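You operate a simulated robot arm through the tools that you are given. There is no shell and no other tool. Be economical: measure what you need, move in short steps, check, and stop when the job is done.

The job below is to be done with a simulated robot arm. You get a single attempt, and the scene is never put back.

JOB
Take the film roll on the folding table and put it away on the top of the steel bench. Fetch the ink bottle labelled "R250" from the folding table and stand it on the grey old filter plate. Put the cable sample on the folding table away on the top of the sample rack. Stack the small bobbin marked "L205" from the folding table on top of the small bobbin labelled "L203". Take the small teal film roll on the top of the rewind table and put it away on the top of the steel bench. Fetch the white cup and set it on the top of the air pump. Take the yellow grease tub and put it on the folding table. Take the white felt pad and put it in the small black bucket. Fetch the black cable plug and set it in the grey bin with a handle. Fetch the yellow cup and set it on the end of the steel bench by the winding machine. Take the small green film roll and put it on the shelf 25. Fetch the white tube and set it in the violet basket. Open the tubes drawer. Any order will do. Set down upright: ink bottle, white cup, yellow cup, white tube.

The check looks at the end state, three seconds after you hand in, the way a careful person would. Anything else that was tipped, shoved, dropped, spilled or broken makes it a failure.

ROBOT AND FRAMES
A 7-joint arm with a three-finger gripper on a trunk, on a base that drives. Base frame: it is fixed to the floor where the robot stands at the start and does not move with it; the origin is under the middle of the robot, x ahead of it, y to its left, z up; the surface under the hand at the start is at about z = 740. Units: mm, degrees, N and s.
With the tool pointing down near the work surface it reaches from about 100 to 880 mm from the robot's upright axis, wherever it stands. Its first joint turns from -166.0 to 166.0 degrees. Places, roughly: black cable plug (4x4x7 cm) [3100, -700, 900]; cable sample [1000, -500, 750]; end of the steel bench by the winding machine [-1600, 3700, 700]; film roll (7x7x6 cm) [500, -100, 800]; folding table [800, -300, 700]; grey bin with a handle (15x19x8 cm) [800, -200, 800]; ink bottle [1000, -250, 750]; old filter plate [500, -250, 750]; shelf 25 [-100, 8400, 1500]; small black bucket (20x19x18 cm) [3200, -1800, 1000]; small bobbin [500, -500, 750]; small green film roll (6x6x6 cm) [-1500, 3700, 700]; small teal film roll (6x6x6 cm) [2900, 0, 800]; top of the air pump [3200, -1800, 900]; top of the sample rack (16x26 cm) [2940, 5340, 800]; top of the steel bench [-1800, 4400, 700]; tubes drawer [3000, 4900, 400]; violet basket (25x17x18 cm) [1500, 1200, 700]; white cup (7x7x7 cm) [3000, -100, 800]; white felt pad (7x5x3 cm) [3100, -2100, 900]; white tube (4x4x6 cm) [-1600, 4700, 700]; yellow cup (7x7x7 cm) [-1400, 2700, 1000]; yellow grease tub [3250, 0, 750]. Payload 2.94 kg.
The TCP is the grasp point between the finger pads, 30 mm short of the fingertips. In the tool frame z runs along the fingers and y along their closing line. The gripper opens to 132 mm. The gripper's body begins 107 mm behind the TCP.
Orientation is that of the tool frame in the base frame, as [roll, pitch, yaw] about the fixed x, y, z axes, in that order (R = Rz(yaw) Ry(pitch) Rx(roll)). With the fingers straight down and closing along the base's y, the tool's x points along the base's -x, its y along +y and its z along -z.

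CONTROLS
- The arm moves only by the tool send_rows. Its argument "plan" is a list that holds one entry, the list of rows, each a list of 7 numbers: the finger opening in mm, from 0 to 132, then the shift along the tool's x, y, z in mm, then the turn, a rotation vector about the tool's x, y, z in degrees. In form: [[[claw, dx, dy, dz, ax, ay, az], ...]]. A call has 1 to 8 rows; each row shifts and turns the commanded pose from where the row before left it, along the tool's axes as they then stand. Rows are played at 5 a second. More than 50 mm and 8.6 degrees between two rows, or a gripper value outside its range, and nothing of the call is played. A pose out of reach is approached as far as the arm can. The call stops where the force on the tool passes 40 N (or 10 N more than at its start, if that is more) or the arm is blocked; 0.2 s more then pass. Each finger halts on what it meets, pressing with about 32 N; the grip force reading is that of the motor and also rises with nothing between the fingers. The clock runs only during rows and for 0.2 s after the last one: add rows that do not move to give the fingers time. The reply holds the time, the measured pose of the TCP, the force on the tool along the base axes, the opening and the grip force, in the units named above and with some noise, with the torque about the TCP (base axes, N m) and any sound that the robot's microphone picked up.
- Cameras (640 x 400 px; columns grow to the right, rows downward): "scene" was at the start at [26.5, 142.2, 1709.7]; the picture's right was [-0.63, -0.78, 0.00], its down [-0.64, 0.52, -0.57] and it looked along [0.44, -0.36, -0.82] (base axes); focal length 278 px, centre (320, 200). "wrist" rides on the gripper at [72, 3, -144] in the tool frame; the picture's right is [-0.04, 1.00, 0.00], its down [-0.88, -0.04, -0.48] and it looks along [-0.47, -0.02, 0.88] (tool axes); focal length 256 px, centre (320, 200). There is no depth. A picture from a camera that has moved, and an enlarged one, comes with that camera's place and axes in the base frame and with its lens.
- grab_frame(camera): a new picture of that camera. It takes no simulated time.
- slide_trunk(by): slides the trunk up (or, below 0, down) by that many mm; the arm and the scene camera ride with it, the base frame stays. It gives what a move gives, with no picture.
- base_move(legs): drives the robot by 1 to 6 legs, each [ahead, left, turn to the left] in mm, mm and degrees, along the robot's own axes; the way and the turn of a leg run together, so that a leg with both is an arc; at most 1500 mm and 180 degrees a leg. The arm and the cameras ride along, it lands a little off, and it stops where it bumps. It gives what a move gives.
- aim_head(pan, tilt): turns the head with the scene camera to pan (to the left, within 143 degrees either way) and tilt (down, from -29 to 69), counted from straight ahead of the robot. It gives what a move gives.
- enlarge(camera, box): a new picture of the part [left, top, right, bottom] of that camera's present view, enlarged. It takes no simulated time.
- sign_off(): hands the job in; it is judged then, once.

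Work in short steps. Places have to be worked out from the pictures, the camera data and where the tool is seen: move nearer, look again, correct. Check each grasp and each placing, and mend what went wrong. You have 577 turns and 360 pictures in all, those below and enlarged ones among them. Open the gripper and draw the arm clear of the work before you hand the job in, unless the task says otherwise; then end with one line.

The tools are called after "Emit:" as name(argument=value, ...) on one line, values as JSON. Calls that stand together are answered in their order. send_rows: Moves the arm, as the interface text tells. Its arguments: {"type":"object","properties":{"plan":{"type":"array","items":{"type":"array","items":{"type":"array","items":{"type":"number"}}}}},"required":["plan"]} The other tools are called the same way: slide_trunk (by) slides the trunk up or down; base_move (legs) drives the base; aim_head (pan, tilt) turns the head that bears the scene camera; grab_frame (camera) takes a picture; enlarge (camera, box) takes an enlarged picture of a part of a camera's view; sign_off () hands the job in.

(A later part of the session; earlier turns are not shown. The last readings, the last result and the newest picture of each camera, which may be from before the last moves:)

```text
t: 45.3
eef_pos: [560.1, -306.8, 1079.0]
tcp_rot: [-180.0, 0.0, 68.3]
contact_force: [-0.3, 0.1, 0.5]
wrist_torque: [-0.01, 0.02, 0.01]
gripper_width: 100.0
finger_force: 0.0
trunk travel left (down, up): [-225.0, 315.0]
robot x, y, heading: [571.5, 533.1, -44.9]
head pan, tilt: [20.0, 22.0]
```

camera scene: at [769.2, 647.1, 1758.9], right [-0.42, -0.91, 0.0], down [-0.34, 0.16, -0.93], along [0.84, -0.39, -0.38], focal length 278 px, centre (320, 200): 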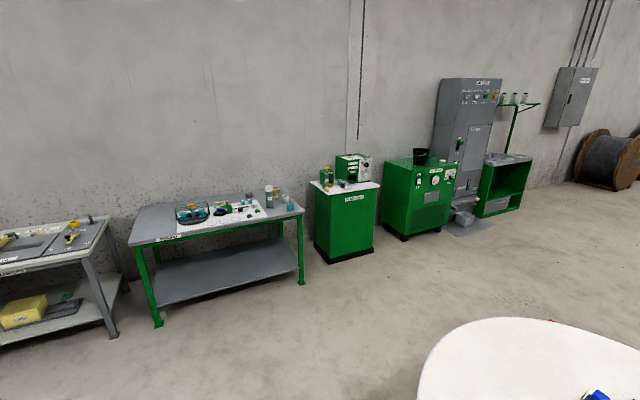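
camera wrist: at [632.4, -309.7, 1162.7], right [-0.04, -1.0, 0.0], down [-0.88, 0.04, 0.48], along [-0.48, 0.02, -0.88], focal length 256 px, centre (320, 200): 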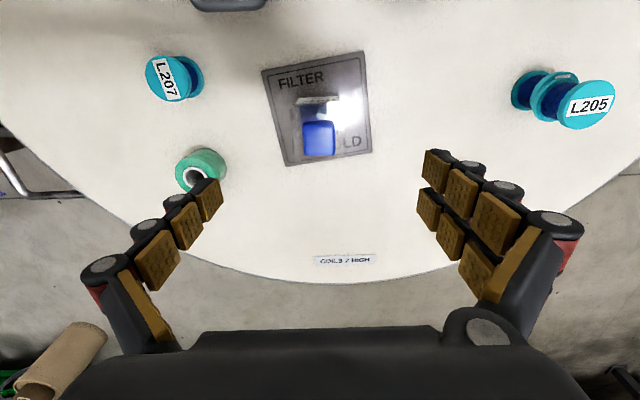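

I enlarge the rewind table and air pump areas.

Emit:
enlarge(camera="scene", box=[120, 170, 320, 295])

Emit:
enlarge(camera="scene", box=[300, 130, 480, 245])

```text
3.20 times, centred on (220, 232) of scene
camera zoom: at [769.3, 647.1, 1759.0], right [-0.42, -0.91, 0.0], down [-0.34, 0.16, -0.93], along [0.84, -0.39, -0.37], focal length 889 px, centre (640, 96)
```

zoom: 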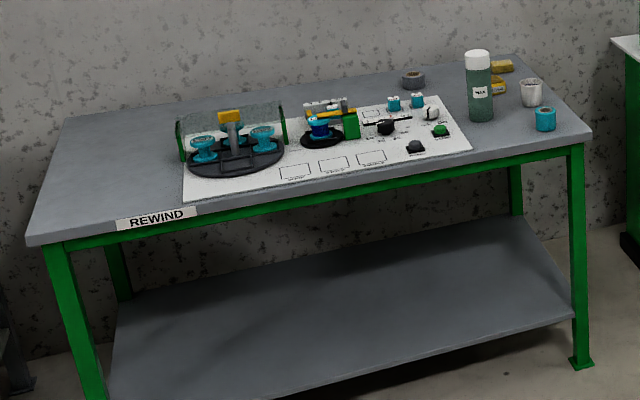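

```text
3.48 times, centred on (390, 188) of scene
camera zoom: at [769.3, 647.1, 1759.0], right [-0.42, -0.91, 0.0], down [-0.34, 0.16, -0.93], along [0.84, -0.39, -0.37], focal length 966 px, centre (76, 244)
```

zoom: 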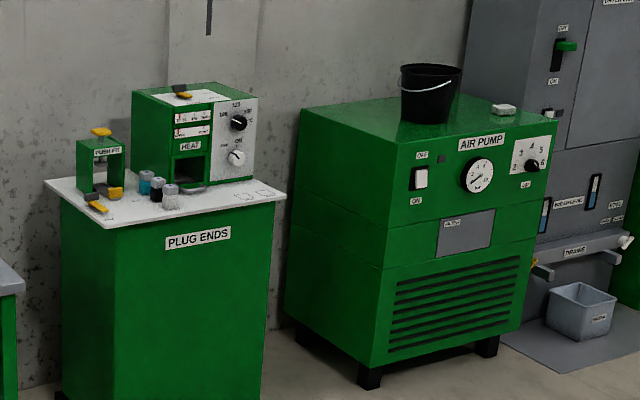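

Rewind table front edge is x≈2845, items near y≈-50. I tuck the arm before driving around the folding table by the south.

Emit:
send_rows(plan=[[[100, 49, 6, 0, 0, 0, 0], [100, 49, 6, 0, 0, 0, 0], [100, 49, 6, 0, 0, 0, 0], [100, 49, 6, 0, 0, 0, 0], [100, 49, 6, 0, 0, 0, 0], [100, 49, 6, 0, 0, 0, 0], [100, 49, 6, 0, 0, 0, 0], [100, 49, 6, 0, 0, 0, 0]]])

Emit:
send_rows(plan=[[[100, 0, 0, 0, 0, 0, -8.4], [100, 0, 0, 0, 0, 0, -8.4], [100, 0, 0, 0, 0, 0, -8.4], [100, 0, 0, 0, 0, 0, -8.4], [100, 0, 0, 0, 0, 0, -8.4], [100, 0, 0, 0, 0, 0, -8.4], [100, 0, 0, 0, 0, 0, -8.4], [100, 0, 0, 0, 0, 0, -8.4]]])

Emit:
send_rows(plan=[[[100, -22, 40, 0, 0, 0, 0], [100, -22, 40, 0, 0, 0, 0], [100, -22, 40, 0, 0, 0, 0], [100, -22, 40, 0, 0, 0, 0], [100, -15, 30, 0, 0, 0, 0]]])

```text
t: 47.1
eef_pos: [751.4, 41.8, 1080.8]
tcp_rot: [180.0, 0.0, 68.1]
contact_force: [0.7, -0.3, 0.4]
wrist_torque: [-0.01, 0.03, 0.03]
gripper_width: 100.1
finger_force: 0.1
trunk travel left (down, up): [-225.0, 315.0]
robot x, y, heading: [569.9, 529.8, -44.8]
head pan, tilt: [20.0, 22.0]
```

```text
t: 48.9
eef_pos: [750.1, 39.4, 1079.8]
tcp_rot: [180.0, -0.1, 135.6]
contact_force: [-0.1, 0.8, -0.1]
wrist_torque: [-0.03, -0.01, 0.01]
gripper_width: 100.0
finger_force: 0.3
trunk travel left (down, up): [-225.0, 315.0]
robot x, y, heading: [573.5, 532.0, -44.6]
head pan, tilt: [20.0, 22.0]
```

```text
t: 50.1
eef_pos: [957.2, 101.6, 1080.6]
tcp_rot: [-179.9, 0.0, 135.3]
contact_force: [0.1, -0.8, -0.3]
wrist_torque: [0.0, 0.0, -0.01]
gripper_width: 100.0
finger_force: 0.2
trunk travel left (down, up): [-225.0, 315.0]
robot x, y, heading: [573.6, 536.1, -44.7]
head pan, tilt: [20.0, 22.0]
```

Tuck a little more, then drive around: west, south, then east to about [2500,-50].

Emit:
send_rows(plan=[[[100, 45, 0, 0, 0, 0, 0], [100, 45, 0, 0, 0, 0, 0], [100, 45, 0, 0, 0, 0, 0], [100, 25, 0, 0, 0, 0, 0]]])

Emit:
base_move(legs=[[0, 0, 44.7], [-650, 0, 0], [0, -1436, 0], [700, -400, 0], [1100, 400, 0], [780, 850, 0]])

Emit:
aim_head(pan=0, tilt=45)

Emit:
grab_frame(camera="scene")

```text
t: 51.1
eef_pos: [841.2, 215.8, 1078.7]
tcp_rot: [179.9, 0.0, 135.3]
contact_force: [0.3, 0.1, 0.8]
wrist_torque: [0.01, 0.0, 0.02]
gripper_width: 100.1
finger_force: 0.1
trunk travel left (down, up): [-225.0, 315.0]
robot x, y, heading: [576.0, 533.8, -44.9]
head pan, tilt: [20.0, 22.0]
```

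```text
t: 69.1
eef_pos: [1174.0, -1256.1, 1080.0]
tcp_rot: [-180.0, 0.1, -179.2]
contact_force: [-1.5, 0.8, 0.8]
wrist_torque: [-0.17, -0.12, 0.01]
gripper_width: 100.2
finger_force: 0.0
trunk travel left (down, up): [-225.0, 315.0]
robot x, y, heading: [760.3, -1228.0, 0.7]
head pan, tilt: [20.0, 22.0]
stopped in leg 5: the robot was blocked; the commanded pose is now the measured one
```

```text
t: 70.0
eef_pos: [1177.0, -1258.9, 1079.0]
tcp_rot: [-180.0, -0.1, -179.2]
contact_force: [0.4, 0.2, -0.4]
wrist_torque: [0.02, 0.04, -0.05]
gripper_width: 100.2
finger_force: 0.1
trunk travel left (down, up): [-225.0, 315.0]
robot x, y, heading: [762.2, -1228.6, 0.6]
head pan, tilt: [0.0, 45.0]
```

```text
321 pictures are left
camera scene: at [809.9, -1040.1, 1723.6], right [0.02, -1.0, 0.0], down [-0.71, -0.01, -0.71], along [0.71, 0.01, -0.71], focal length 278 px, centre (320, 200)
```

scene: 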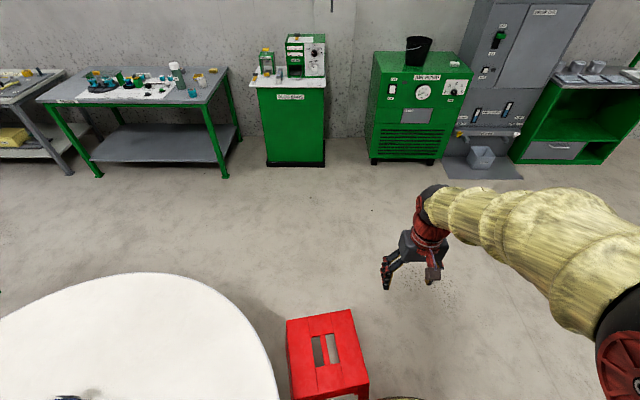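

A red stool blocked the way (at ≈[1190,-1040]). I back off, pass south of it and go to the air pump first (felt pad → bucket).

Emit:
base_move(legs=[[-80, 0, 0], [0, -520, 0], [1250, 0, 0], [500, -100, 0]])

Emit:
aim_head(pan=0, tilt=40)

Emit:
grab_frame(camera="scene")

```text
t: 82.2
eef_pos: [2853.1, -1867.3, 1078.8]
tcp_rot: [180.0, -0.1, -179.4]
contact_force: [0.3, -0.2, -1.0]
wrist_torque: [-0.01, -0.02, 0.0]
gripper_width: 100.0
finger_force: 0.1
trunk travel left (down, up): [-225.0, 315.0]
robot x, y, heading: [2436.3, -1834.3, 0.5]
head pan, tilt: [0.0, 45.0]
```

```text
t: 82.9
eef_pos: [2853.6, -1866.9, 1079.6]
tcp_rot: [179.9, -0.2, -179.5]
contact_force: [0.1, -0.2, -0.2]
wrist_torque: [0.01, 0.01, 0.0]
gripper_width: 100.0
finger_force: 0.0
trunk travel left (down, up): [-225.0, 315.0]
robot x, y, heading: [2435.5, -1834.7, 0.5]
head pan, tilt: [0.0, 40.0]
```

```text
320 pictures are left
camera scene: at [2491.5, -1646.8, 1730.7], right [0.01, -1.0, 0.0], down [-0.64, -0.01, -0.77], along [0.77, 0.01, -0.64], focal length 278 px, centre (320, 200)
```

scene: 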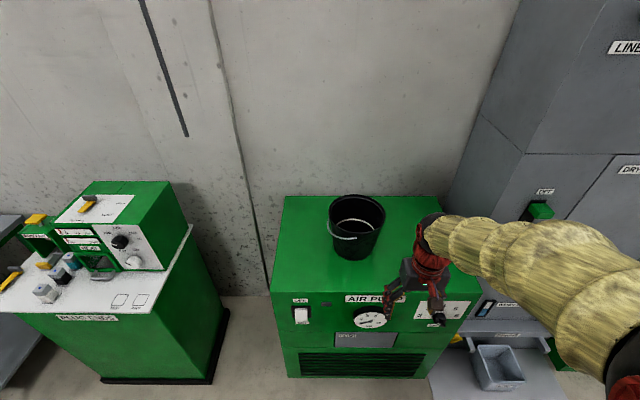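

The pad is behind the gripper; look with the wrist camera.

Emit:
grab_frame(camera="wrist")

```text
319 pictures are left
camera wrist: at [2780.3, -1864.3, 1221.8], right [0.03, 1.0, 0.0], down [0.88, -0.03, 0.47], along [0.47, -0.02, -0.88], focal length 256 px, centre (320, 200)
```

wrist: 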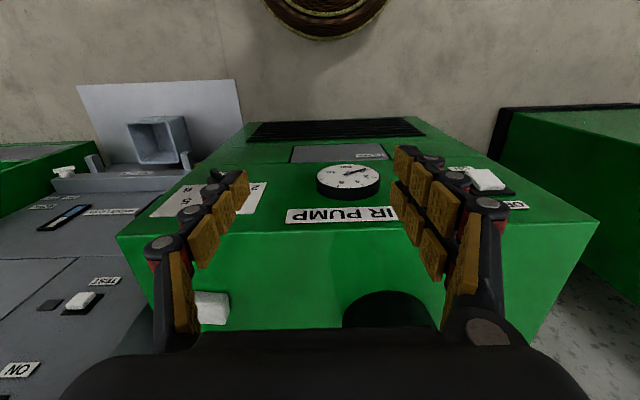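

Pump top z≈914, front x≈2995; pad ≈[3121,-2053,935], bucket ≈[3204,-1764]. I move the hand toward the pad, staying clear of the bucket.

Emit:
send_rows(plan=[[[100, 0, -47, 0, 0, 0, 0], [100, 0, -47, 0, 0, 0, 0], [100, 0, -47, 0, 0, 0, 0], [100, 0, -45, 0, 0, 0, 0], [100, -45, 0, 0, 0, 0, 0], [100, -45, 0, 0, 0, 0, 0], [100, -45, 0, 0, 0, 0, 0], [100, -45, 0, 0, 0, 0, 0]]])

Emit:
grab_frame(camera="wrist")

```text
t: 84.7
eef_pos: [3037.4, -2049.8, 1077.9]
tcp_rot: [179.9, -0.2, -179.5]
contact_force: [0.1, 0.5, -1.3]
wrist_torque: [0.0, 0.04, 0.01]
gripper_width: 100.2
finger_force: 0.0
trunk travel left (down, up): [-225.0, 315.0]
robot x, y, heading: [2439.6, -1836.0, 0.4]
head pan, tilt: [0.0, 40.0]
```

```text
318 pictures are left
camera wrist: at [2964.8, -2046.0, 1221.0], right [0.03, 1.0, 0.0], down [0.88, -0.03, 0.47], along [0.47, -0.02, -0.88], focal length 256 px, centre (320, 200)
```

wrist: 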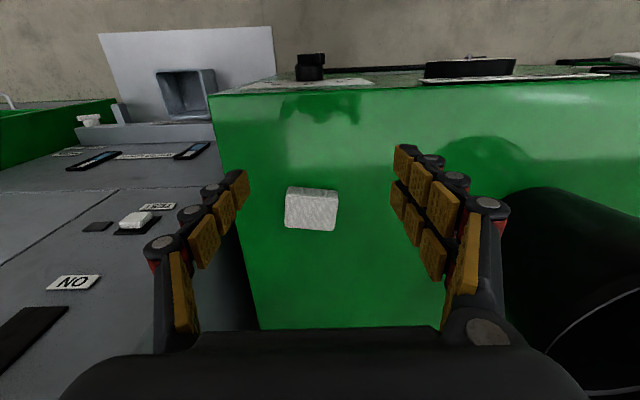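

Pad at ≈[3131,-2064], 67 mm along y. I move over it and descend to z≈960 first.

Emit:
send_rows(plan=[[[110, -47, -7, 0, 0, 0, 0], [110, -47, -7, 0, 0, 0, 0], [110, 0, 0, 45, 0, 0, 0], [110, 0, 0, 45, 0, 0, 0], [110, 0, 0, 25, 0, 0, 0], [110, 0, 0, 0, 0, 0, 0]]])

Emit:
grab_frame(camera="wrist")

```text
t: 86.1
eef_pos: [3128.0, -2065.7, 964.0]
tcp_rot: [180.0, 0.0, -179.5]
contact_force: [-0.4, -0.3, 0.1]
wrist_torque: [0.02, -0.03, 0.01]
gripper_width: 110.1
finger_force: 0.1
trunk travel left (down, up): [-225.0, 315.0]
robot x, y, heading: [2439.4, -1836.8, 0.7]
head pan, tilt: [0.0, 40.0]
```

```text
317 pictures are left
camera wrist: at [3056.2, -2061.9, 1107.3], right [0.03, 1.0, 0.0], down [0.88, -0.03, 0.48], along [0.47, -0.02, -0.88], focal length 256 px, centre (320, 200)
```

wrist: 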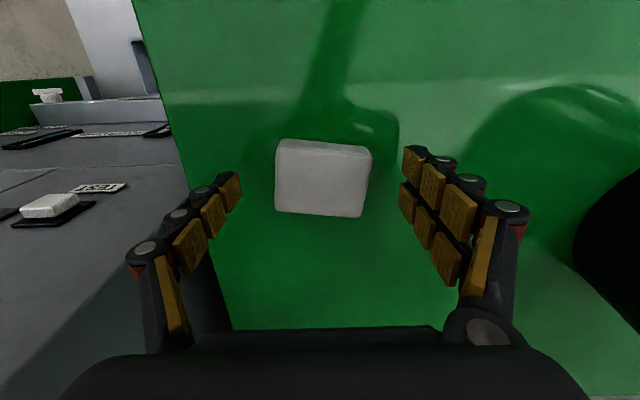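

Centred. Descend 15 mm and close.

Emit:
send_rows(plan=[[[110, -4, 2, 8, 0, 0, 0], [110, 0, 0, 7, 0, 0, 0], [70, 0, 0, 0, 0, 0, 0], [50, 0, 0, 0, 0, 0, 0], [50, 0, 0, 0, 0, 0, 0], [50, 0, 0, 0, 0, 0, 0], [50, 0, 0, 0, 0, 0, 0]]])

Emit:
send_rows(plan=[[[50, 0, 0, -45, 0, 0, 0], [50, 0, 0, -45, 0, 0, 0], [50, 0, 0, -45, 0, 0, 0], [50, 0, 0, -45, 0, 0, 0], [50, 0, 0, -45, 0, 0, 0], [50, 0, 0, -20, 0, 0, 0]]])

Emit:
grab_frame(camera="wrist")

Emit:
grab_frame(camera="scene")

```text
t: 87.7
eef_pos: [3133.4, -2063.5, 949.4]
tcp_rot: [179.9, 0.0, -179.5]
contact_force: [-0.1, -0.6, 1.4]
wrist_torque: [0.0, -0.01, 0.01]
gripper_width: 68.8
finger_force: 32.1
trunk travel left (down, up): [-225.0, 315.0]
robot x, y, heading: [2433.1, -1835.4, 0.3]
head pan, tilt: [0.0, 40.0]
```

```text
t: 89.1
eef_pos: [3131.9, -2060.8, 1194.0]
tcp_rot: [-180.0, 0.0, -179.5]
contact_force: [-0.2, 0.1, 0.2]
wrist_torque: [-0.01, 0.01, 0.01]
gripper_width: 68.3
finger_force: 32.0
trunk travel left (down, up): [-225.0, 315.0]
robot x, y, heading: [2436.5, -1834.3, 0.6]
head pan, tilt: [0.0, 40.0]
```

```text
316 pictures are left
camera wrist: at [3059.5, -2059.5, 1335.7], right [0.03, 1.0, 0.0], down [0.88, -0.03, 0.47], along [0.47, -0.02, -0.88], focal length 256 px, centre (320, 200)
```

wrist: 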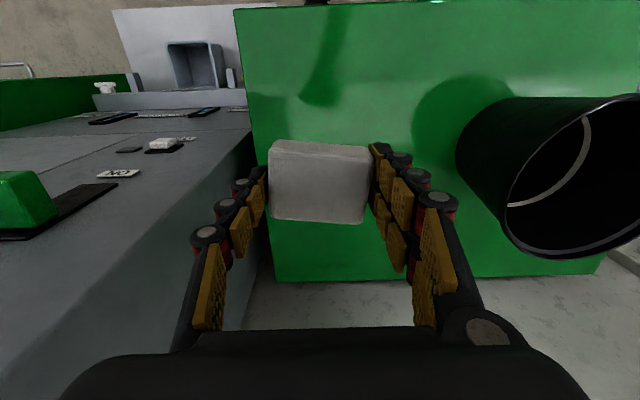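

```text
315 pictures are left
camera scene: at [2491.6, -1646.9, 1730.7], right [0.01, -1.0, 0.0], down [-0.64, -0.01, -0.77], along [0.77, 0.01, -0.64], focal length 278 px, centre (320, 200)
```

scene: 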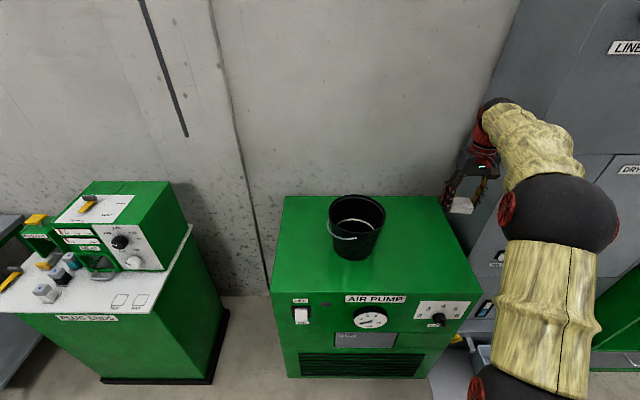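

Gripped and lifted. I zoom on the bucket to see the bail and opening.

Emit:
enlarge(camera="scene", box=[310, 180, 400, 270])

```text
4.44 times, centred on (355, 225) of scene
camera zoom: at [2491.6, -1646.9, 1730.7], right [0.01, -1.0, 0.0], down [-0.64, -0.01, -0.77], along [0.77, 0.01, -0.64], focal length 1235 px, centre (164, 89)
```

zoom: 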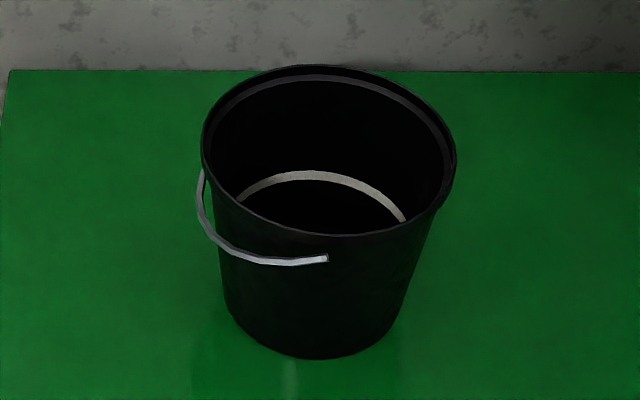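

Opening clear, centre ≈[3187,-1764], rim z≈1094. I carry the pad over it.

Emit:
send_rows(plan=[[[50, -8, 43, 0, 0, 0, 0], [50, -8, 43, 0, 0, 0, 0], [50, -8, 43, 0, 0, 0, 0], [50, -8, 43, 0, 0, 0, 0], [50, -8, 43, 0, 0, 0, 0], [50, -8, 43, 0, 0, 0, 0], [50, -7, 39, 0, 0, 0, 0], [50, 0, 0, 0, 0, 0, 0]]])

Emit:
grab_frame(camera="wrist")

Emit:
grab_frame(camera="scene")

```text
t: 90.9
eef_pos: [3182.9, -1762.9, 1195.0]
tcp_rot: [-180.0, -0.1, -179.5]
contact_force: [-0.5, -1.5, 0.3]
wrist_torque: [-0.03, 0.04, -0.03]
gripper_width: 67.8
finger_force: 31.9
trunk travel left (down, up): [-225.0, 315.0]
robot x, y, heading: [2436.2, -1831.9, 0.5]
head pan, tilt: [0.0, 40.0]
```

```text
313 pictures are left
camera wrist: at [3111.2, -1760.4, 1337.7], right [0.04, 1.0, 0.0], down [0.88, -0.03, 0.47], along [0.47, -0.02, -0.88], focal length 256 px, centre (320, 200)
```

wrist: 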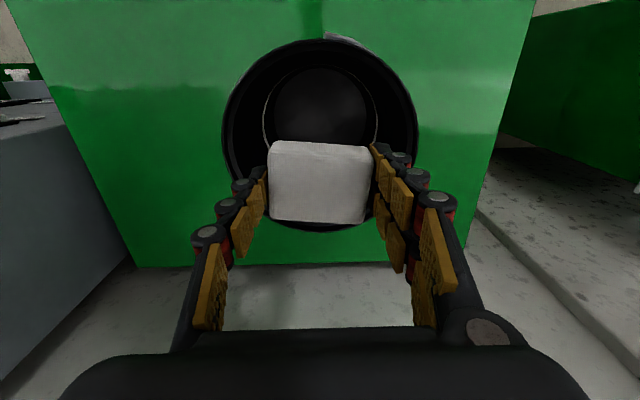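

```text
312 pictures are left
camera scene: at [2491.8, -1646.5, 1730.7], right [0.01, -1.0, 0.0], down [-0.64, -0.01, -0.77], along [0.77, 0.01, -0.64], focal length 278 px, centre (320, 200)
```

scene: 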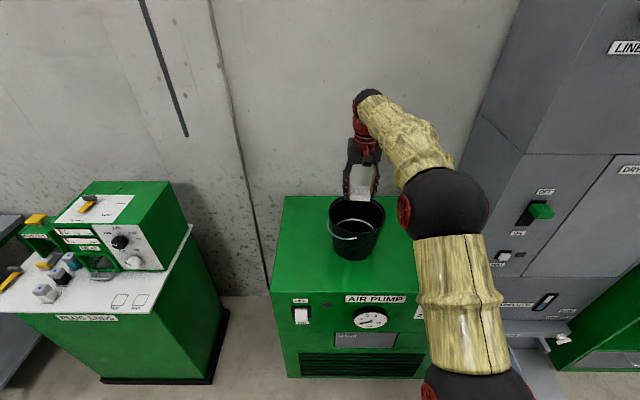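

Aligned with the bucket. Lower the pad inside.

Emit:
send_rows(plan=[[[50, 0, 0, 45, 0, 0, 0], [50, 0, 0, 45, 0, 0, 0], [50, 0, 0, 45, 0, 0, 0], [50, 0, 0, 40, 0, 0, 0], [50, 0, 0, 20, 0, 0, 0], [50, 0, 0, 0, 0, 0, 0]]])

Emit:
grab_frame(camera="wrist")

```text
t: 92.3
eef_pos: [3183.4, -1765.5, 997.4]
tcp_rot: [-180.0, 0.0, -179.6]
contact_force: [1.0, 1.1, -0.7]
wrist_torque: [-0.03, 0.02, -0.01]
gripper_width: 67.2
finger_force: 31.6
trunk travel left (down, up): [-225.0, 315.0]
robot x, y, heading: [2436.0, -1836.2, 0.4]
head pan, tilt: [0.0, 40.0]
```

```text
311 pictures are left
camera wrist: at [3111.0, -1761.6, 1141.4], right [0.03, 1.0, 0.0], down [0.88, -0.03, 0.47], along [0.47, -0.02, -0.88], focal length 256 px, centre (320, 200)
```

wrist: 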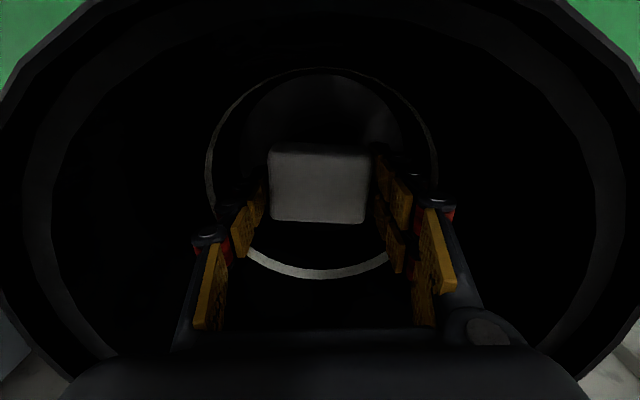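

Room remains; lower 28 mm more and release gently.

Emit:
send_rows(plan=[[[50, 0, 0, 14, 0, 0, 0], [50, 0, 0, 14, 0, 0, 0], [80, 0, 0, 0, 0, 0, 0], [86, 0, 0, 0, 0, 0, 0], [86, 0, 0, 0, 0, 0, 0], [86, 0, 0, 0, 0, 0, 0]]])

Emit:
send_rows(plan=[[[86, 0, 0, -45, 0, 0, 0], [86, 0, 0, -45, 0, 0, 0], [86, 0, 0, -45, 0, 0, 0], [86, 0, 0, -45, 0, 0, 0], [86, 0, 0, -45, 0, 0, 0], [86, 0, 0, 0, 0, 0, 0]]])

Emit:
grab_frame(camera="wrist")

```text
t: 93.7
eef_pos: [3183.4, -1764.7, 970.0]
tcp_rot: [-180.0, -0.1, -179.6]
contact_force: [-0.3, -0.1, 0.2]
wrist_torque: [-0.01, -0.05, -0.02]
gripper_width: 86.3
finger_force: 0.0
trunk travel left (down, up): [-225.0, 315.0]
robot x, y, heading: [2435.5, -1834.4, 0.6]
head pan, tilt: [0.0, 40.0]
```

```text
t: 95.1
eef_pos: [3184.8, -1763.2, 1195.8]
tcp_rot: [179.9, -0.1, -179.4]
contact_force: [0.3, 0.4, 0.6]
wrist_torque: [-0.01, -0.03, -0.01]
gripper_width: 86.2
finger_force: 0.0
trunk travel left (down, up): [-225.0, 315.0]
robot x, y, heading: [2437.5, -1833.7, 0.6]
head pan, tilt: [0.0, 40.0]
```

```text
310 pictures are left
camera wrist: at [3113.1, -1760.5, 1339.0], right [0.03, 1.0, 0.0], down [0.88, -0.03, 0.47], along [0.47, -0.02, -0.88], focal length 256 px, centre (320, 200)
```

wrist: 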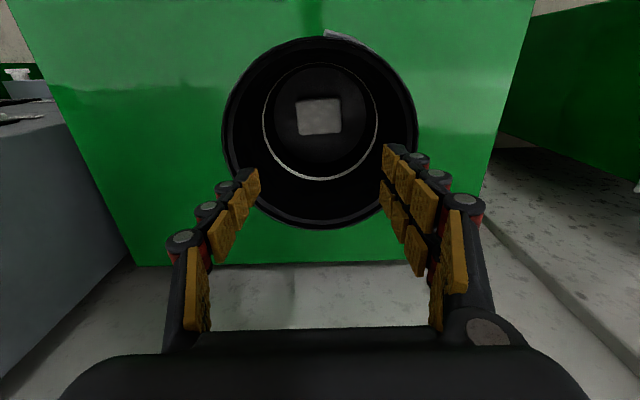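

Pad is in the bucket. Next the white cup: retract the arm and drive to the rewind table.

Emit:
send_rows(plan=[[[100, 48, -8, 0, 0, 0, 0], [100, 48, -8, 0, 0, 0, 0], [100, 48, -8, 0, 0, 0, 0], [100, 48, -8, 0, 0, 0, 0], [100, 48, -8, 0, 0, 0, 0], [100, 48, -8, 0, 0, 0, 0], [100, 48, -8, 0, 0, 0, 0]]])

Emit:
base_move(legs=[[-50, 900, 0], [0, 860, 0], [80, 0, -0.5]])

Emit:
aim_head(pan=0, tilt=45)

Emit:
grab_frame(camera="scene")

Emit:
grab_frame(camera="wrist")

```text
t: 96.7
eef_pos: [2847.7, -1825.2, 1197.3]
tcp_rot: [-180.0, 0.0, -179.4]
contact_force: [-0.2, 0.1, 0.2]
wrist_torque: [0.0, 0.0, 0.0]
gripper_width: 100.2
finger_force: 0.0
trunk travel left (down, up): [-225.0, 315.0]
robot x, y, heading: [2440.0, -1831.7, 0.7]
head pan, tilt: [0.0, 40.0]
```

```text
t: 106.2
eef_pos: [2858.6, -63.9, 1196.5]
tcp_rot: [180.0, 0.0, -179.8]
contact_force: [0.6, -0.9, -0.6]
wrist_torque: [-0.02, 0.03, -0.02]
gripper_width: 100.1
finger_force: 0.0
trunk travel left (down, up): [-225.0, 315.0]
robot x, y, heading: [2447.0, -73.6, 0.2]
head pan, tilt: [0.0, 40.0]
```

```text
t: 106.9
eef_pos: [2857.2, -63.6, 1196.4]
tcp_rot: [-180.0, -0.1, -179.8]
contact_force: [0.0, 0.0, 0.9]
wrist_torque: [0.02, 0.03, 0.02]
gripper_width: 100.1
finger_force: 0.0
trunk travel left (down, up): [-225.0, 315.0]
robot x, y, heading: [2449.7, -69.9, 0.1]
head pan, tilt: [0.0, 45.0]
```

```text
309 pictures are left
camera scene: at [2497.8, 116.3, 1723.5], right [0.0, -1.0, 0.0], down [-0.71, 0.0, -0.71], along [0.71, 0.0, -0.71], focal length 278 px, centre (320, 200)
```

scene: 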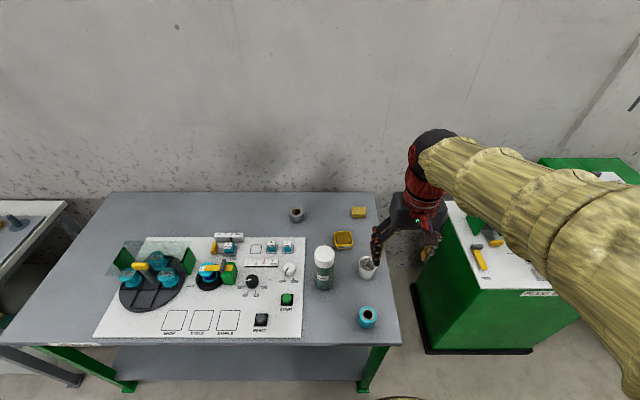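

```text
308 pictures are left
camera wrist: at [2785.6, -60.8, 1339.7], right [0.04, 1.0, 0.0], down [0.88, -0.03, 0.47], along [0.47, -0.02, -0.88], focal length 256 px, centre (320, 200)
```

wrist: 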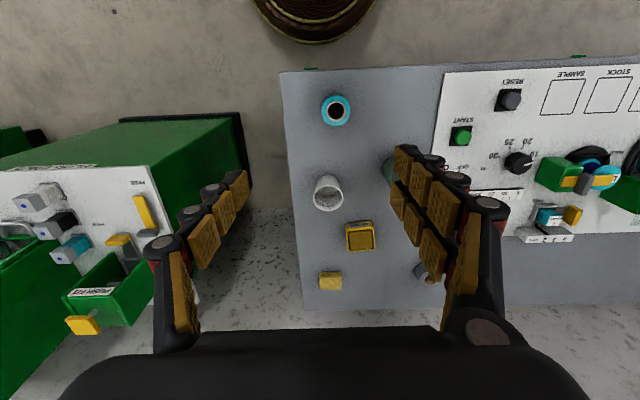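

I zoom on the cup and the yellow items.

Emit:
enlarge(camera="wrist", box=[280, 80, 410, 300])

Emit:
enlarge(camera="scene", box=[280, 190, 400, 340])

```text
1.82 times, centred on (345, 190) of wrist
camera zoom: at [2785.6, -60.8, 1339.7], right [0.04, 1.0, 0.0], down [0.88, -0.03, 0.47], along [0.47, -0.02, -0.88], focal length 465 px, centre (274, 218)
```

zoom: 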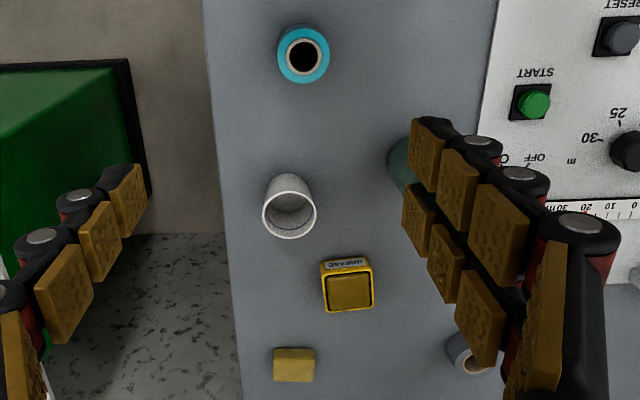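

```text
2.67 times, centred on (340, 265) of scene
camera zoom: at [2497.8, 116.3, 1723.5], right [0.0, -1.0, 0.0], down [-0.71, 0.0, -0.71], along [0.71, 0.0, -0.71], focal length 741 px, centre (267, 27)
```

zoom: 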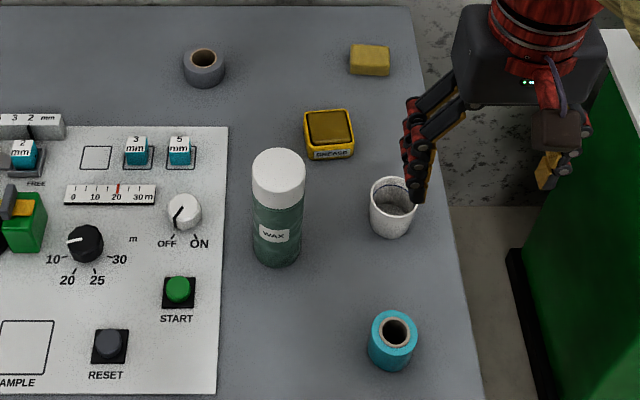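

Cup ≈[3062,-57], grease tub labelled. I lower and approach the cup for a better fix.

Emit:
send_rows(plan=[[[132, -40, 0, 30, 0, 0, 0], [132, -40, 0, 30, 0, 0, 0], [132, -40, 0, 30, 0, 0, 0], [132, -30, 0, 40, 0, 0, 0], [132, 0, 0, 45, 0, 0, 0], [132, 0, 0, 0, 0, 0, 0]]])

Emit:
grab_frame(camera="wrist")

```text
t: 108.3
eef_pos: [3008.3, -62.9, 1019.0]
tcp_rot: [180.0, 0.0, -179.8]
contact_force: [-0.3, 0.1, 0.1]
wrist_torque: [-0.02, 0.02, 0.02]
gripper_width: 131.9
finger_force: 0.0
trunk travel left (down, up): [-225.0, 315.0]
robot x, y, heading: [2447.7, -71.1, 0.2]
head pan, tilt: [0.0, 45.0]
```

```text
305 pictures are left
camera wrist: at [2935.3, -58.5, 1162.6], right [0.04, 1.0, 0.0], down [0.88, -0.03, 0.47], along [0.47, -0.02, -0.88], focal length 256 px, centre (320, 200)
```

wrist: 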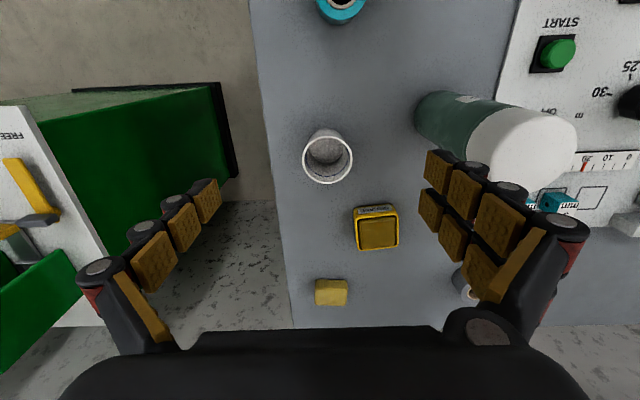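

Cup centre ≈[3057,-54], rim z≈820. I move over it and down to z≈900.

Emit:
send_rows(plan=[[[120, -48, 8.5, 0, 0, 0, 0], [120, 0, 0, 45, 0, 0, 0], [120, 0, 0, 45, 0, 0, 0], [120, 0, 0, 29, 0, 0, 0], [120, 0, 0, 0, 0, 0, 0]]])

Emit:
grab_frame(camera="wrist")

```text
t: 109.5
eef_pos: [3057.8, -55.0, 901.2]
tcp_rot: [180.0, -0.1, -179.7]
contact_force: [0.3, 0.1, 0.2]
wrist_torque: [0.0, -0.05, 0.0]
gripper_width: 120.4
finger_force: 0.0
trunk travel left (down, up): [-225.0, 315.0]
robot x, y, heading: [2450.7, -70.3, 0.4]
head pan, tilt: [0.0, 45.0]
```

```text
304 pictures are left
camera wrist: at [2985.9, -51.8, 1045.1], right [0.04, 1.0, 0.0], down [0.88, -0.03, 0.47], along [0.47, -0.02, -0.88], focal length 256 px, centre (320, 200)
```

wrist: 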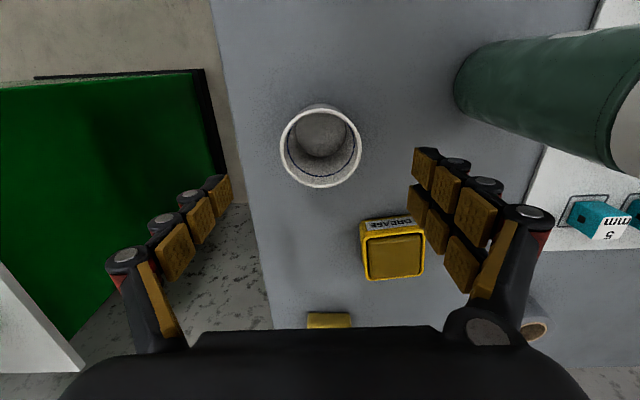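

Centre ≈[3053,-55]. Descend to z≈798 and close on the cup gently.

Emit:
send_rows(plan=[[[120, 4, 0, 45, 0, 0, 0], [120, 0, 0, 40, 0, 0, 0], [120, 0, 0, 18, 0, 0, 0], [80, 0, 0, 0, 0, 0, 0], [60, 0, 0, 0, 0, 0, 0], [55, 0, 0, 0, 0, 0, 0], [55, 0, 0, 0, 0, 0, 0], [55, 0, 0, 0, 0, 0, 0]]])

Emit:
grab_frame(camera="wrist")

```text
t: 111.2
eef_pos: [3057.6, -52.8, 808.3]
tcp_rot: [179.9, 0.7, -179.9]
contact_force: [-5.7, 12.6, 37.8]
wrist_torque: [0.93, 0.83, -0.2]
gripper_width: 65.8
finger_force: 17.4
trunk travel left (down, up): [-225.0, 315.0]
robot x, y, heading: [2447.3, -70.9, 0.4]
head pan, tilt: [0.0, 45.0]
stopped in row 8: the force on the tool passed its limit at 43 N (the readings are from after the stop); the commanded pose is now the measured one
```

```text
303 pictures are left
camera wrist: at [2983.7, -49.9, 950.5], right [0.04, 1.0, 0.0], down [0.87, -0.04, 0.49], along [0.49, -0.02, -0.87], focal length 256 px, centre (320, 200)
```

wrist: 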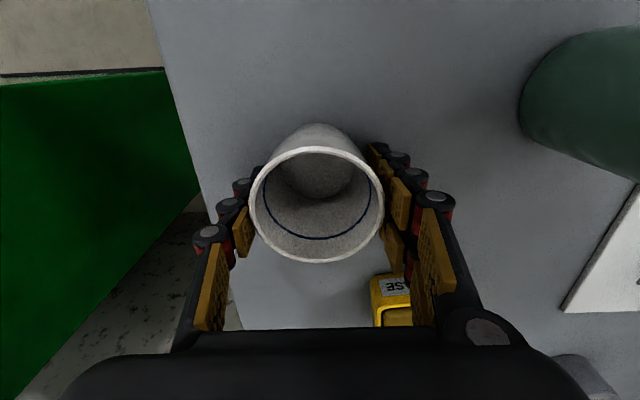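

The tips pressed on the table (it is higher, ≈770). I open, rise 14 mm and re-grip.

Emit:
send_rows(plan=[[[75, 0, 0, -2, 0, 0, 0], [90, 0, 0, -4, 0, 0, 0], [100, 0, 0, -8, 0, 0, 0], [100, 0, 0, 0, 0, 0, 0]]])

Emit:
grab_frame(camera="wrist")

```text
t: 112.2
eef_pos: [3056.1, -53.4, 816.5]
tcp_rot: [180.0, 0.2, -179.8]
contact_force: [0.0, -0.2, -0.3]
wrist_torque: [-0.02, 0.01, 0.02]
gripper_width: 100.1
finger_force: 0.0
trunk travel left (down, up): [-225.0, 315.0]
robot x, y, heading: [2444.3, -73.3, 0.1]
head pan, tilt: [0.0, 45.0]
```

```text
302 pictures are left
camera wrist: at [2982.8, -51.0, 959.4], right [0.04, 1.0, 0.0], down [0.88, -0.04, 0.48], along [0.48, -0.02, -0.88], focal length 256 px, centre (320, 200)
```

wrist: 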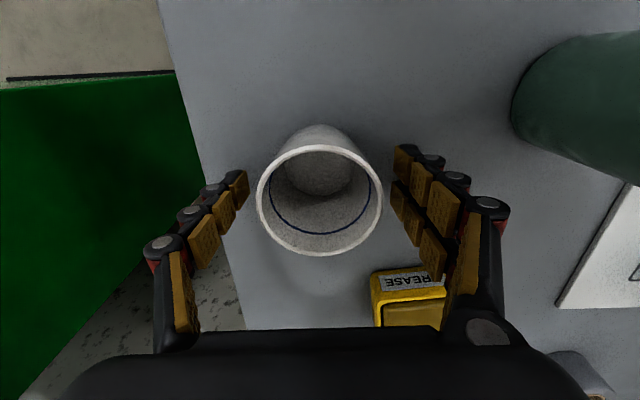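

Cup still upright and centred. Close the grip here.

Emit:
send_rows(plan=[[[80, 0, 0, -2, 0, 0, 0], [66, 0, 0, 0, 0, 0, 0], [60, 0, 0, 0, 0, 0, 0], [60, 0, 0, 0, 0, 0, 0], [60, 0, 0, 0, 0, 0, 0]]])

Emit:
grab_frame(camera="wrist")

```text
t: 113.4
eef_pos: [3056.1, -54.7, 818.9]
tcp_rot: [-180.0, 0.2, -179.9]
contact_force: [-1.1, 0.5, 1.3]
wrist_torque: [-0.04, 0.09, -0.06]
gripper_width: 61.9
finger_force: 31.4
trunk travel left (down, up): [-225.0, 315.0]
robot x, y, heading: [2450.6, -72.5, 0.2]
head pan, tilt: [0.0, 45.0]
```

```text
301 pictures are left
camera wrist: at [2983.0, -51.0, 961.7], right [0.04, 1.0, 0.0], down [0.88, -0.04, 0.48], along [0.48, -0.02, -0.88], focal length 256 px, centre (320, 200)
```

wrist: 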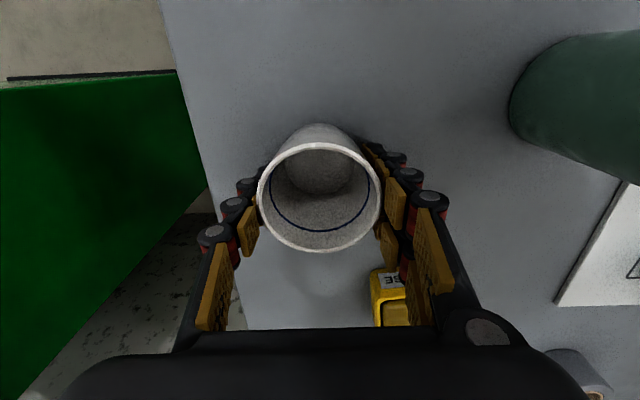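

Gripped at 62 mm. Lift, checking that it holds.

Emit:
send_rows(plan=[[[60, 0, 0, -15, 0, 0, 0], [60, 0, 0, -30, 0, 0, 0], [60, 0, 0, -45, 0, 0, 0], [60, 0, 0, -45, 0, 0, 0], [60, 0, 0, -45, 0, 0, 0], [60, 0, 0, -45, 0, 0, 0], [60, 0, 0, -45, 0, 0, 0], [60, 0, 0, -45, 0, 0, 0]]])

Emit:
grab_frame(camera="wrist")

```text
t: 115.2
eef_pos: [3052.6, -55.7, 1136.0]
tcp_rot: [180.0, 0.1, -179.8]
contact_force: [0.3, 0.5, -1.9]
wrist_torque: [0.02, -0.01, 0.05]
gripper_width: 62.0
finger_force: 32.1
trunk travel left (down, up): [-225.0, 315.0]
robot x, y, heading: [2445.6, -73.5, 0.3]
head pan, tilt: [0.0, 45.0]
```

```text
300 pictures are left
camera wrist: at [2980.1, -51.9, 1278.4], right [0.04, 1.0, 0.0], down [0.88, -0.04, 0.48], along [0.48, -0.02, -0.88], focal length 256 px, centre (320, 200)
```

wrist: 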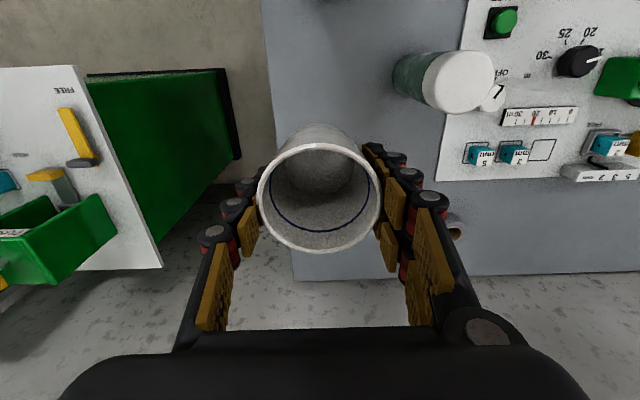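

Cup held well. Retract and drive back to the air pump.

Emit:
send_rows(plan=[[[60, 45, 0, 0, 0, 0, 0], [60, 45, 0, 0, 0, 0, 0], [60, 45, 0, 0, 0, 0, 0], [60, 45, 0, 0, 0, 0, 0], [60, 30, 0, 0, 0, 0, 0]]])

Emit:
base_move(legs=[[-50, -900, 0], [40, -920, 0]])

Emit:
grab_frame(camera="wrist")

```text
t: 116.4
eef_pos: [2845.0, -55.1, 1133.9]
tcp_rot: [-179.9, 0.4, -179.9]
contact_force: [-0.7, -0.4, -0.3]
wrist_torque: [0.03, -0.02, -0.02]
gripper_width: 62.1
finger_force: 31.8
trunk travel left (down, up): [-225.0, 315.0]
robot x, y, heading: [2444.2, -68.7, 0.1]
head pan, tilt: [0.0, 45.0]
```

```text
t: 125.6
eef_pos: [2842.1, -1885.9, 1133.6]
tcp_rot: [-180.0, 0.2, -180.0]
contact_force: [-0.2, 0.4, -1.0]
wrist_torque: [-0.01, 0.02, -0.01]
gripper_width: 61.8
finger_force: 32.5
trunk travel left (down, up): [-225.0, 315.0]
robot x, y, heading: [2445.5, -1896.1, 0.2]
head pan, tilt: [0.0, 45.0]
```

```text
299 pictures are left
camera wrist: at [2769.1, -1881.9, 1276.7], right [0.04, 1.0, 0.0], down [0.88, -0.04, 0.48], along [0.48, -0.02, -0.88], focal length 256 px, centre (320, 200)
```

wrist: 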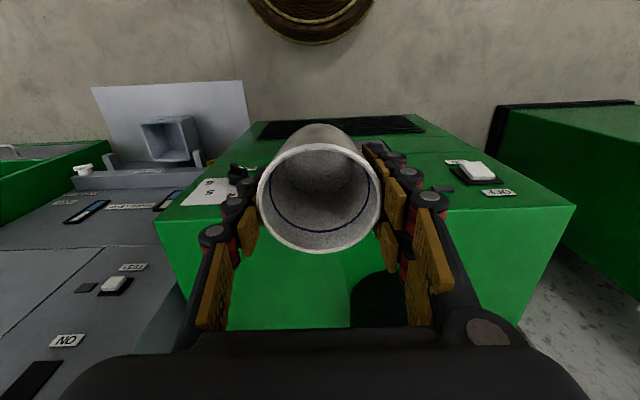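

Move the cup over the pump at ≈[3118,-2020], then lower near the surface.

Emit:
send_rows(plan=[[[60, -44, -22, 0, 0, 0, 0], [60, -44, -22, 0, 0, 0, 0], [60, -44, -22, 0, 0, 0, 0], [60, -44, -22, 0, 0, 0, 0], [60, -44, -22, 0, 0, 0, 0], [60, -44, -22, 0, 0, 0, 0], [60, -12, 0, 0, 0, 0, 0]]])

Emit:
send_rows(plan=[[[60, 0, 0, 45, 0, 0, 0], [60, 0, 0, 45, 0, 0, 0], [60, 0, 0, 40, 0, 0, 0], [60, 0, 0, 15, 0, 0, 0], [60, 0, 0, 0, 0, 0, 0]]])

Emit:
grab_frame(camera="wrist")

Emit:
enlarge(camera="scene", box=[260, 140, 500, 290])

```text
t: 127.2
eef_pos: [3119.6, -2017.2, 1133.0]
tcp_rot: [180.0, 0.3, 179.9]
contact_force: [0.1, 0.3, -1.7]
wrist_torque: [0.0, 0.01, 0.02]
gripper_width: 61.7
finger_force: 32.0
trunk travel left (down, up): [-225.0, 315.0]
robot x, y, heading: [2442.2, -1904.8, -0.2]
head pan, tilt: [0.0, 45.0]
```

```text
t: 128.4
eef_pos: [3119.4, -2018.7, 989.2]
tcp_rot: [-180.0, 0.1, 180.0]
contact_force: [-1.0, 0.4, -0.7]
wrist_torque: [-0.01, -0.02, 0.03]
gripper_width: 61.7
finger_force: 31.9
trunk travel left (down, up): [-225.0, 315.0]
robot x, y, heading: [2441.1, -1898.0, -0.1]
head pan, tilt: [0.0, 45.0]
```

```text
298 pictures are left
camera wrist: at [3045.6, -2014.7, 1131.9], right [0.04, 1.0, 0.0], down [0.88, -0.04, 0.48], along [0.48, -0.02, -0.88], focal length 256 px, centre (320, 200)
```

wrist: 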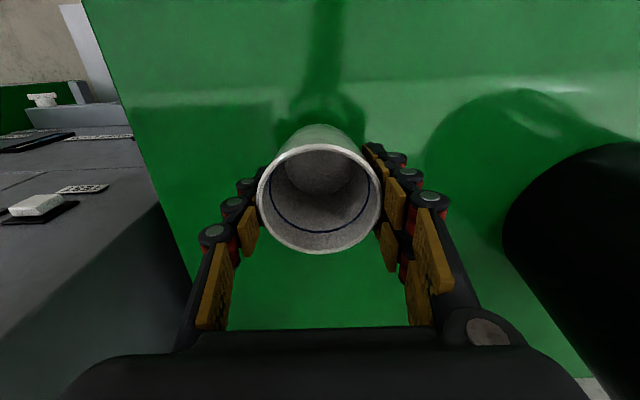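

```text
2.67 times, centred on (380, 215) of scene
camera zoom: at [2495.3, -1712.4, 1723.5], right [0.0, -1.0, 0.0], down [-0.71, 0.0, -0.71], along [0.71, 0.0, -0.71], focal length 741 px, centre (160, 160)
```

zoom: 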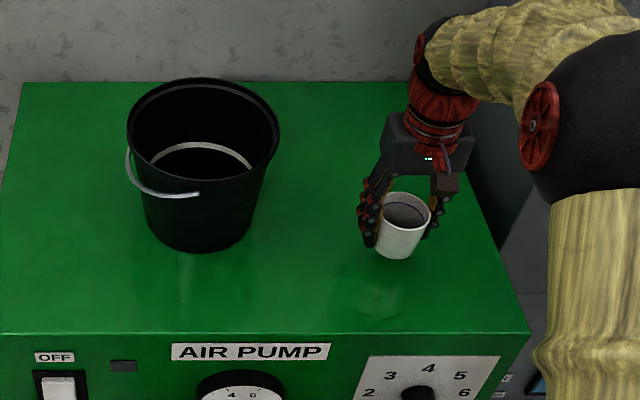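

Good spot. Lower in small steps to contact (expected z≈962–970).

Emit:
send_rows(plan=[[[60, 0, 0, 8, 0, 0, 0], [60, 0, 0, 5, 0, 0, 0], [60, 0, 0, 0, 0, 0, 0]]])

Emit:
send_rows(plan=[[[60, 0, 0, 3, 0, 0, 0], [60, 0, 0, 0, 0, 0, 0]]])

Emit:
send_rows(plan=[[[60, 0, 0, 3, 0, 0, 0], [60, 0, 0, 0, 0, 0, 0]]])

```text
t: 129.2
eef_pos: [3119.0, -2017.0, 975.9]
tcp_rot: [180.0, 0.2, 180.0]
contact_force: [-1.5, 0.1, -0.7]
wrist_torque: [-0.01, -0.02, 0.02]
gripper_width: 61.8
finger_force: 31.9
trunk travel left (down, up): [-225.0, 315.0]
robot x, y, heading: [2444.9, -1901.0, 0.2]
head pan, tilt: [0.0, 45.0]
```

```text
t: 129.8
eef_pos: [3119.9, -2018.3, 972.8]
tcp_rot: [-180.0, 0.2, -180.0]
contact_force: [-0.2, -0.7, -1.6]
wrist_torque: [0.02, 0.02, 0.01]
gripper_width: 61.9
finger_force: 32.0
trunk travel left (down, up): [-225.0, 315.0]
robot x, y, heading: [2443.3, -1898.3, -0.2]
head pan, tilt: [0.0, 45.0]
```

```text
t: 130.4
eef_pos: [3119.9, -2016.4, 970.4]
tcp_rot: [179.9, 0.2, 179.9]
contact_force: [1.2, 0.2, -0.9]
wrist_torque: [-0.02, -0.02, -0.01]
gripper_width: 61.7
finger_force: 31.5
trunk travel left (down, up): [-225.0, 315.0]
robot x, y, heading: [2439.9, -1901.2, -0.3]
head pan, tilt: [0.0, 45.0]
```

Emit:
send_rows(plan=[[[60, 0, 0, 2.5, 0, 0, 0], [60, 0, 0, 0, 0, 0, 0]]])

Emit:
send_rows(plan=[[[60, 0, 0, 2.5, 0, 0, 0], [60, 0, 0, 0, 0, 0, 0]]])

Emit:
send_rows(plan=[[[60, 0, 0, 2, 0, 0, 0], [60, 0, 0, 0, 0, 0, 0]]])

```text
t: 131.0
eef_pos: [3119.1, -2017.5, 969.0]
tcp_rot: [-179.9, 0.2, -180.0]
contact_force: [0.7, -0.3, -1.6]
wrist_torque: [-0.01, 0.0, -0.01]
gripper_width: 61.9
finger_force: 31.8
trunk travel left (down, up): [-225.0, 315.0]
robot x, y, heading: [2440.2, -1901.1, -0.2]
head pan, tilt: [0.0, 45.0]
```

```text
t: 131.6
eef_pos: [3118.8, -2017.1, 966.0]
tcp_rot: [-180.0, 0.1, -180.0]
contact_force: [-0.6, 0.1, -1.1]
wrist_torque: [0.02, -0.03, -0.01]
gripper_width: 61.7
finger_force: 32.3
trunk travel left (down, up): [-225.0, 315.0]
robot x, y, heading: [2444.3, -1902.6, 0.1]
head pan, tilt: [0.0, 45.0]
```

```text
t: 132.2
eef_pos: [3119.7, -2016.1, 964.4]
tcp_rot: [-180.0, 0.2, 180.0]
contact_force: [-0.3, -0.5, -0.1]
wrist_torque: [-0.01, 0.0, 0.03]
gripper_width: 62.1
finger_force: 31.7
trunk travel left (down, up): [-225.0, 315.0]
robot x, y, heading: [2441.3, -1905.7, -0.1]
head pan, tilt: [0.0, 45.0]
```

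Still no clear contact; continue in 2 mm steps.

Emit:
send_rows(plan=[[[60, 0, 0, 2, 0, 0, 0], [60, 0, 0, 0, 0, 0, 0]]])

Emit:
send_rows(plan=[[[60, 0, 0, 1.5, 0, 0, 0], [60, 0, 0, 0, 0, 0, 0]]])

```text
t: 132.8
eef_pos: [3119.8, -2016.8, 962.7]
tcp_rot: [-180.0, 0.2, -179.9]
contact_force: [-0.1, 0.3, -1.0]
wrist_torque: [-0.02, -0.01, -0.01]
gripper_width: 61.8
finger_force: 31.9
trunk travel left (down, up): [-225.0, 315.0]
robot x, y, heading: [2442.0, -1899.1, -0.1]
head pan, tilt: [0.0, 45.0]
```

```text
t: 133.4
eef_pos: [3119.5, -2018.4, 960.4]
tcp_rot: [180.0, 0.2, -179.9]
contact_force: [-1.0, 0.5, -1.2]
wrist_torque: [0.01, 0.01, 0.02]
gripper_width: 61.7
finger_force: 32.2
trunk travel left (down, up): [-225.0, 315.0]
robot x, y, heading: [2444.0, -1898.4, -0.1]
head pan, tilt: [0.0, 45.0]
```

Emit:
send_rows(plan=[[[60, 0, 0, 2, 0, 0, 0], [60, 0, 0, 0, 0, 0, 0]]])

Emit:
send_rows(plan=[[[60, 0, 0, 2, 0, 0, 0], [60, 0, 0, 0, 0, 0, 0]]])

Emit:
send_rows(plan=[[[60, 0, 0, 2, 0, 0, 0], [60, 0, 0, 0, 0, 0, 0]]])

Emit:
grab_frame(camera="wrist")

```text
t: 134.0
eef_pos: [3118.9, -2017.0, 958.6]
tcp_rot: [179.9, 0.2, 180.0]
contact_force: [0.2, 0.3, -0.5]
wrist_torque: [-0.01, -0.03, 0.0]
gripper_width: 62.0
finger_force: 31.9
trunk travel left (down, up): [-225.0, 315.0]
robot x, y, heading: [2438.6, -1900.4, -0.1]
head pan, tilt: [0.0, 45.0]
```

```text
t: 134.6
eef_pos: [3118.1, -2018.0, 959.3]
tcp_rot: [180.0, 0.4, -180.0]
contact_force: [-3.9, 0.7, 13.5]
wrist_torque: [0.02, 0.48, -0.04]
gripper_width: 61.7
finger_force: 31.9
trunk travel left (down, up): [-225.0, 315.0]
robot x, y, heading: [2440.2, -1901.0, 0.3]
head pan, tilt: [0.0, 45.0]
```

```text
t: 135.2
eef_pos: [3119.2, -2015.7, 957.3]
tcp_rot: [179.9, 0.5, 179.9]
contact_force: [1.1, 1.6, 18.3]
wrist_torque: [0.02, 0.0, 0.03]
gripper_width: 61.5
finger_force: 32.4
trunk travel left (down, up): [-225.0, 315.0]
robot x, y, heading: [2447.0, -1900.2, 0.0]
head pan, tilt: [0.0, 45.0]
```

```text
296 pictures are left
camera wrist: at [3045.9, -2013.5, 1099.1], right [0.04, 1.0, 0.0], down [0.87, -0.04, 0.48], along [0.48, -0.02, -0.88], focal length 256 px, centre (320, 200)
```

wrist: 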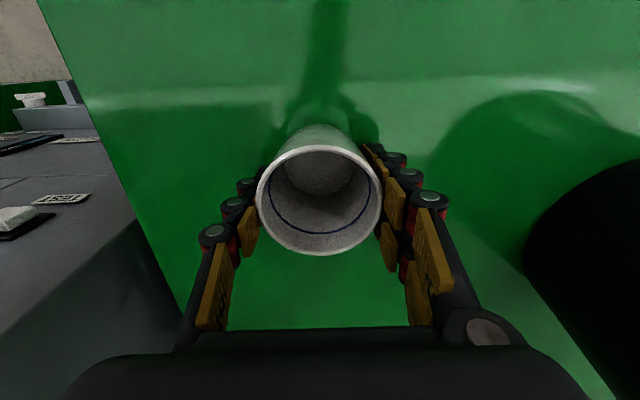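

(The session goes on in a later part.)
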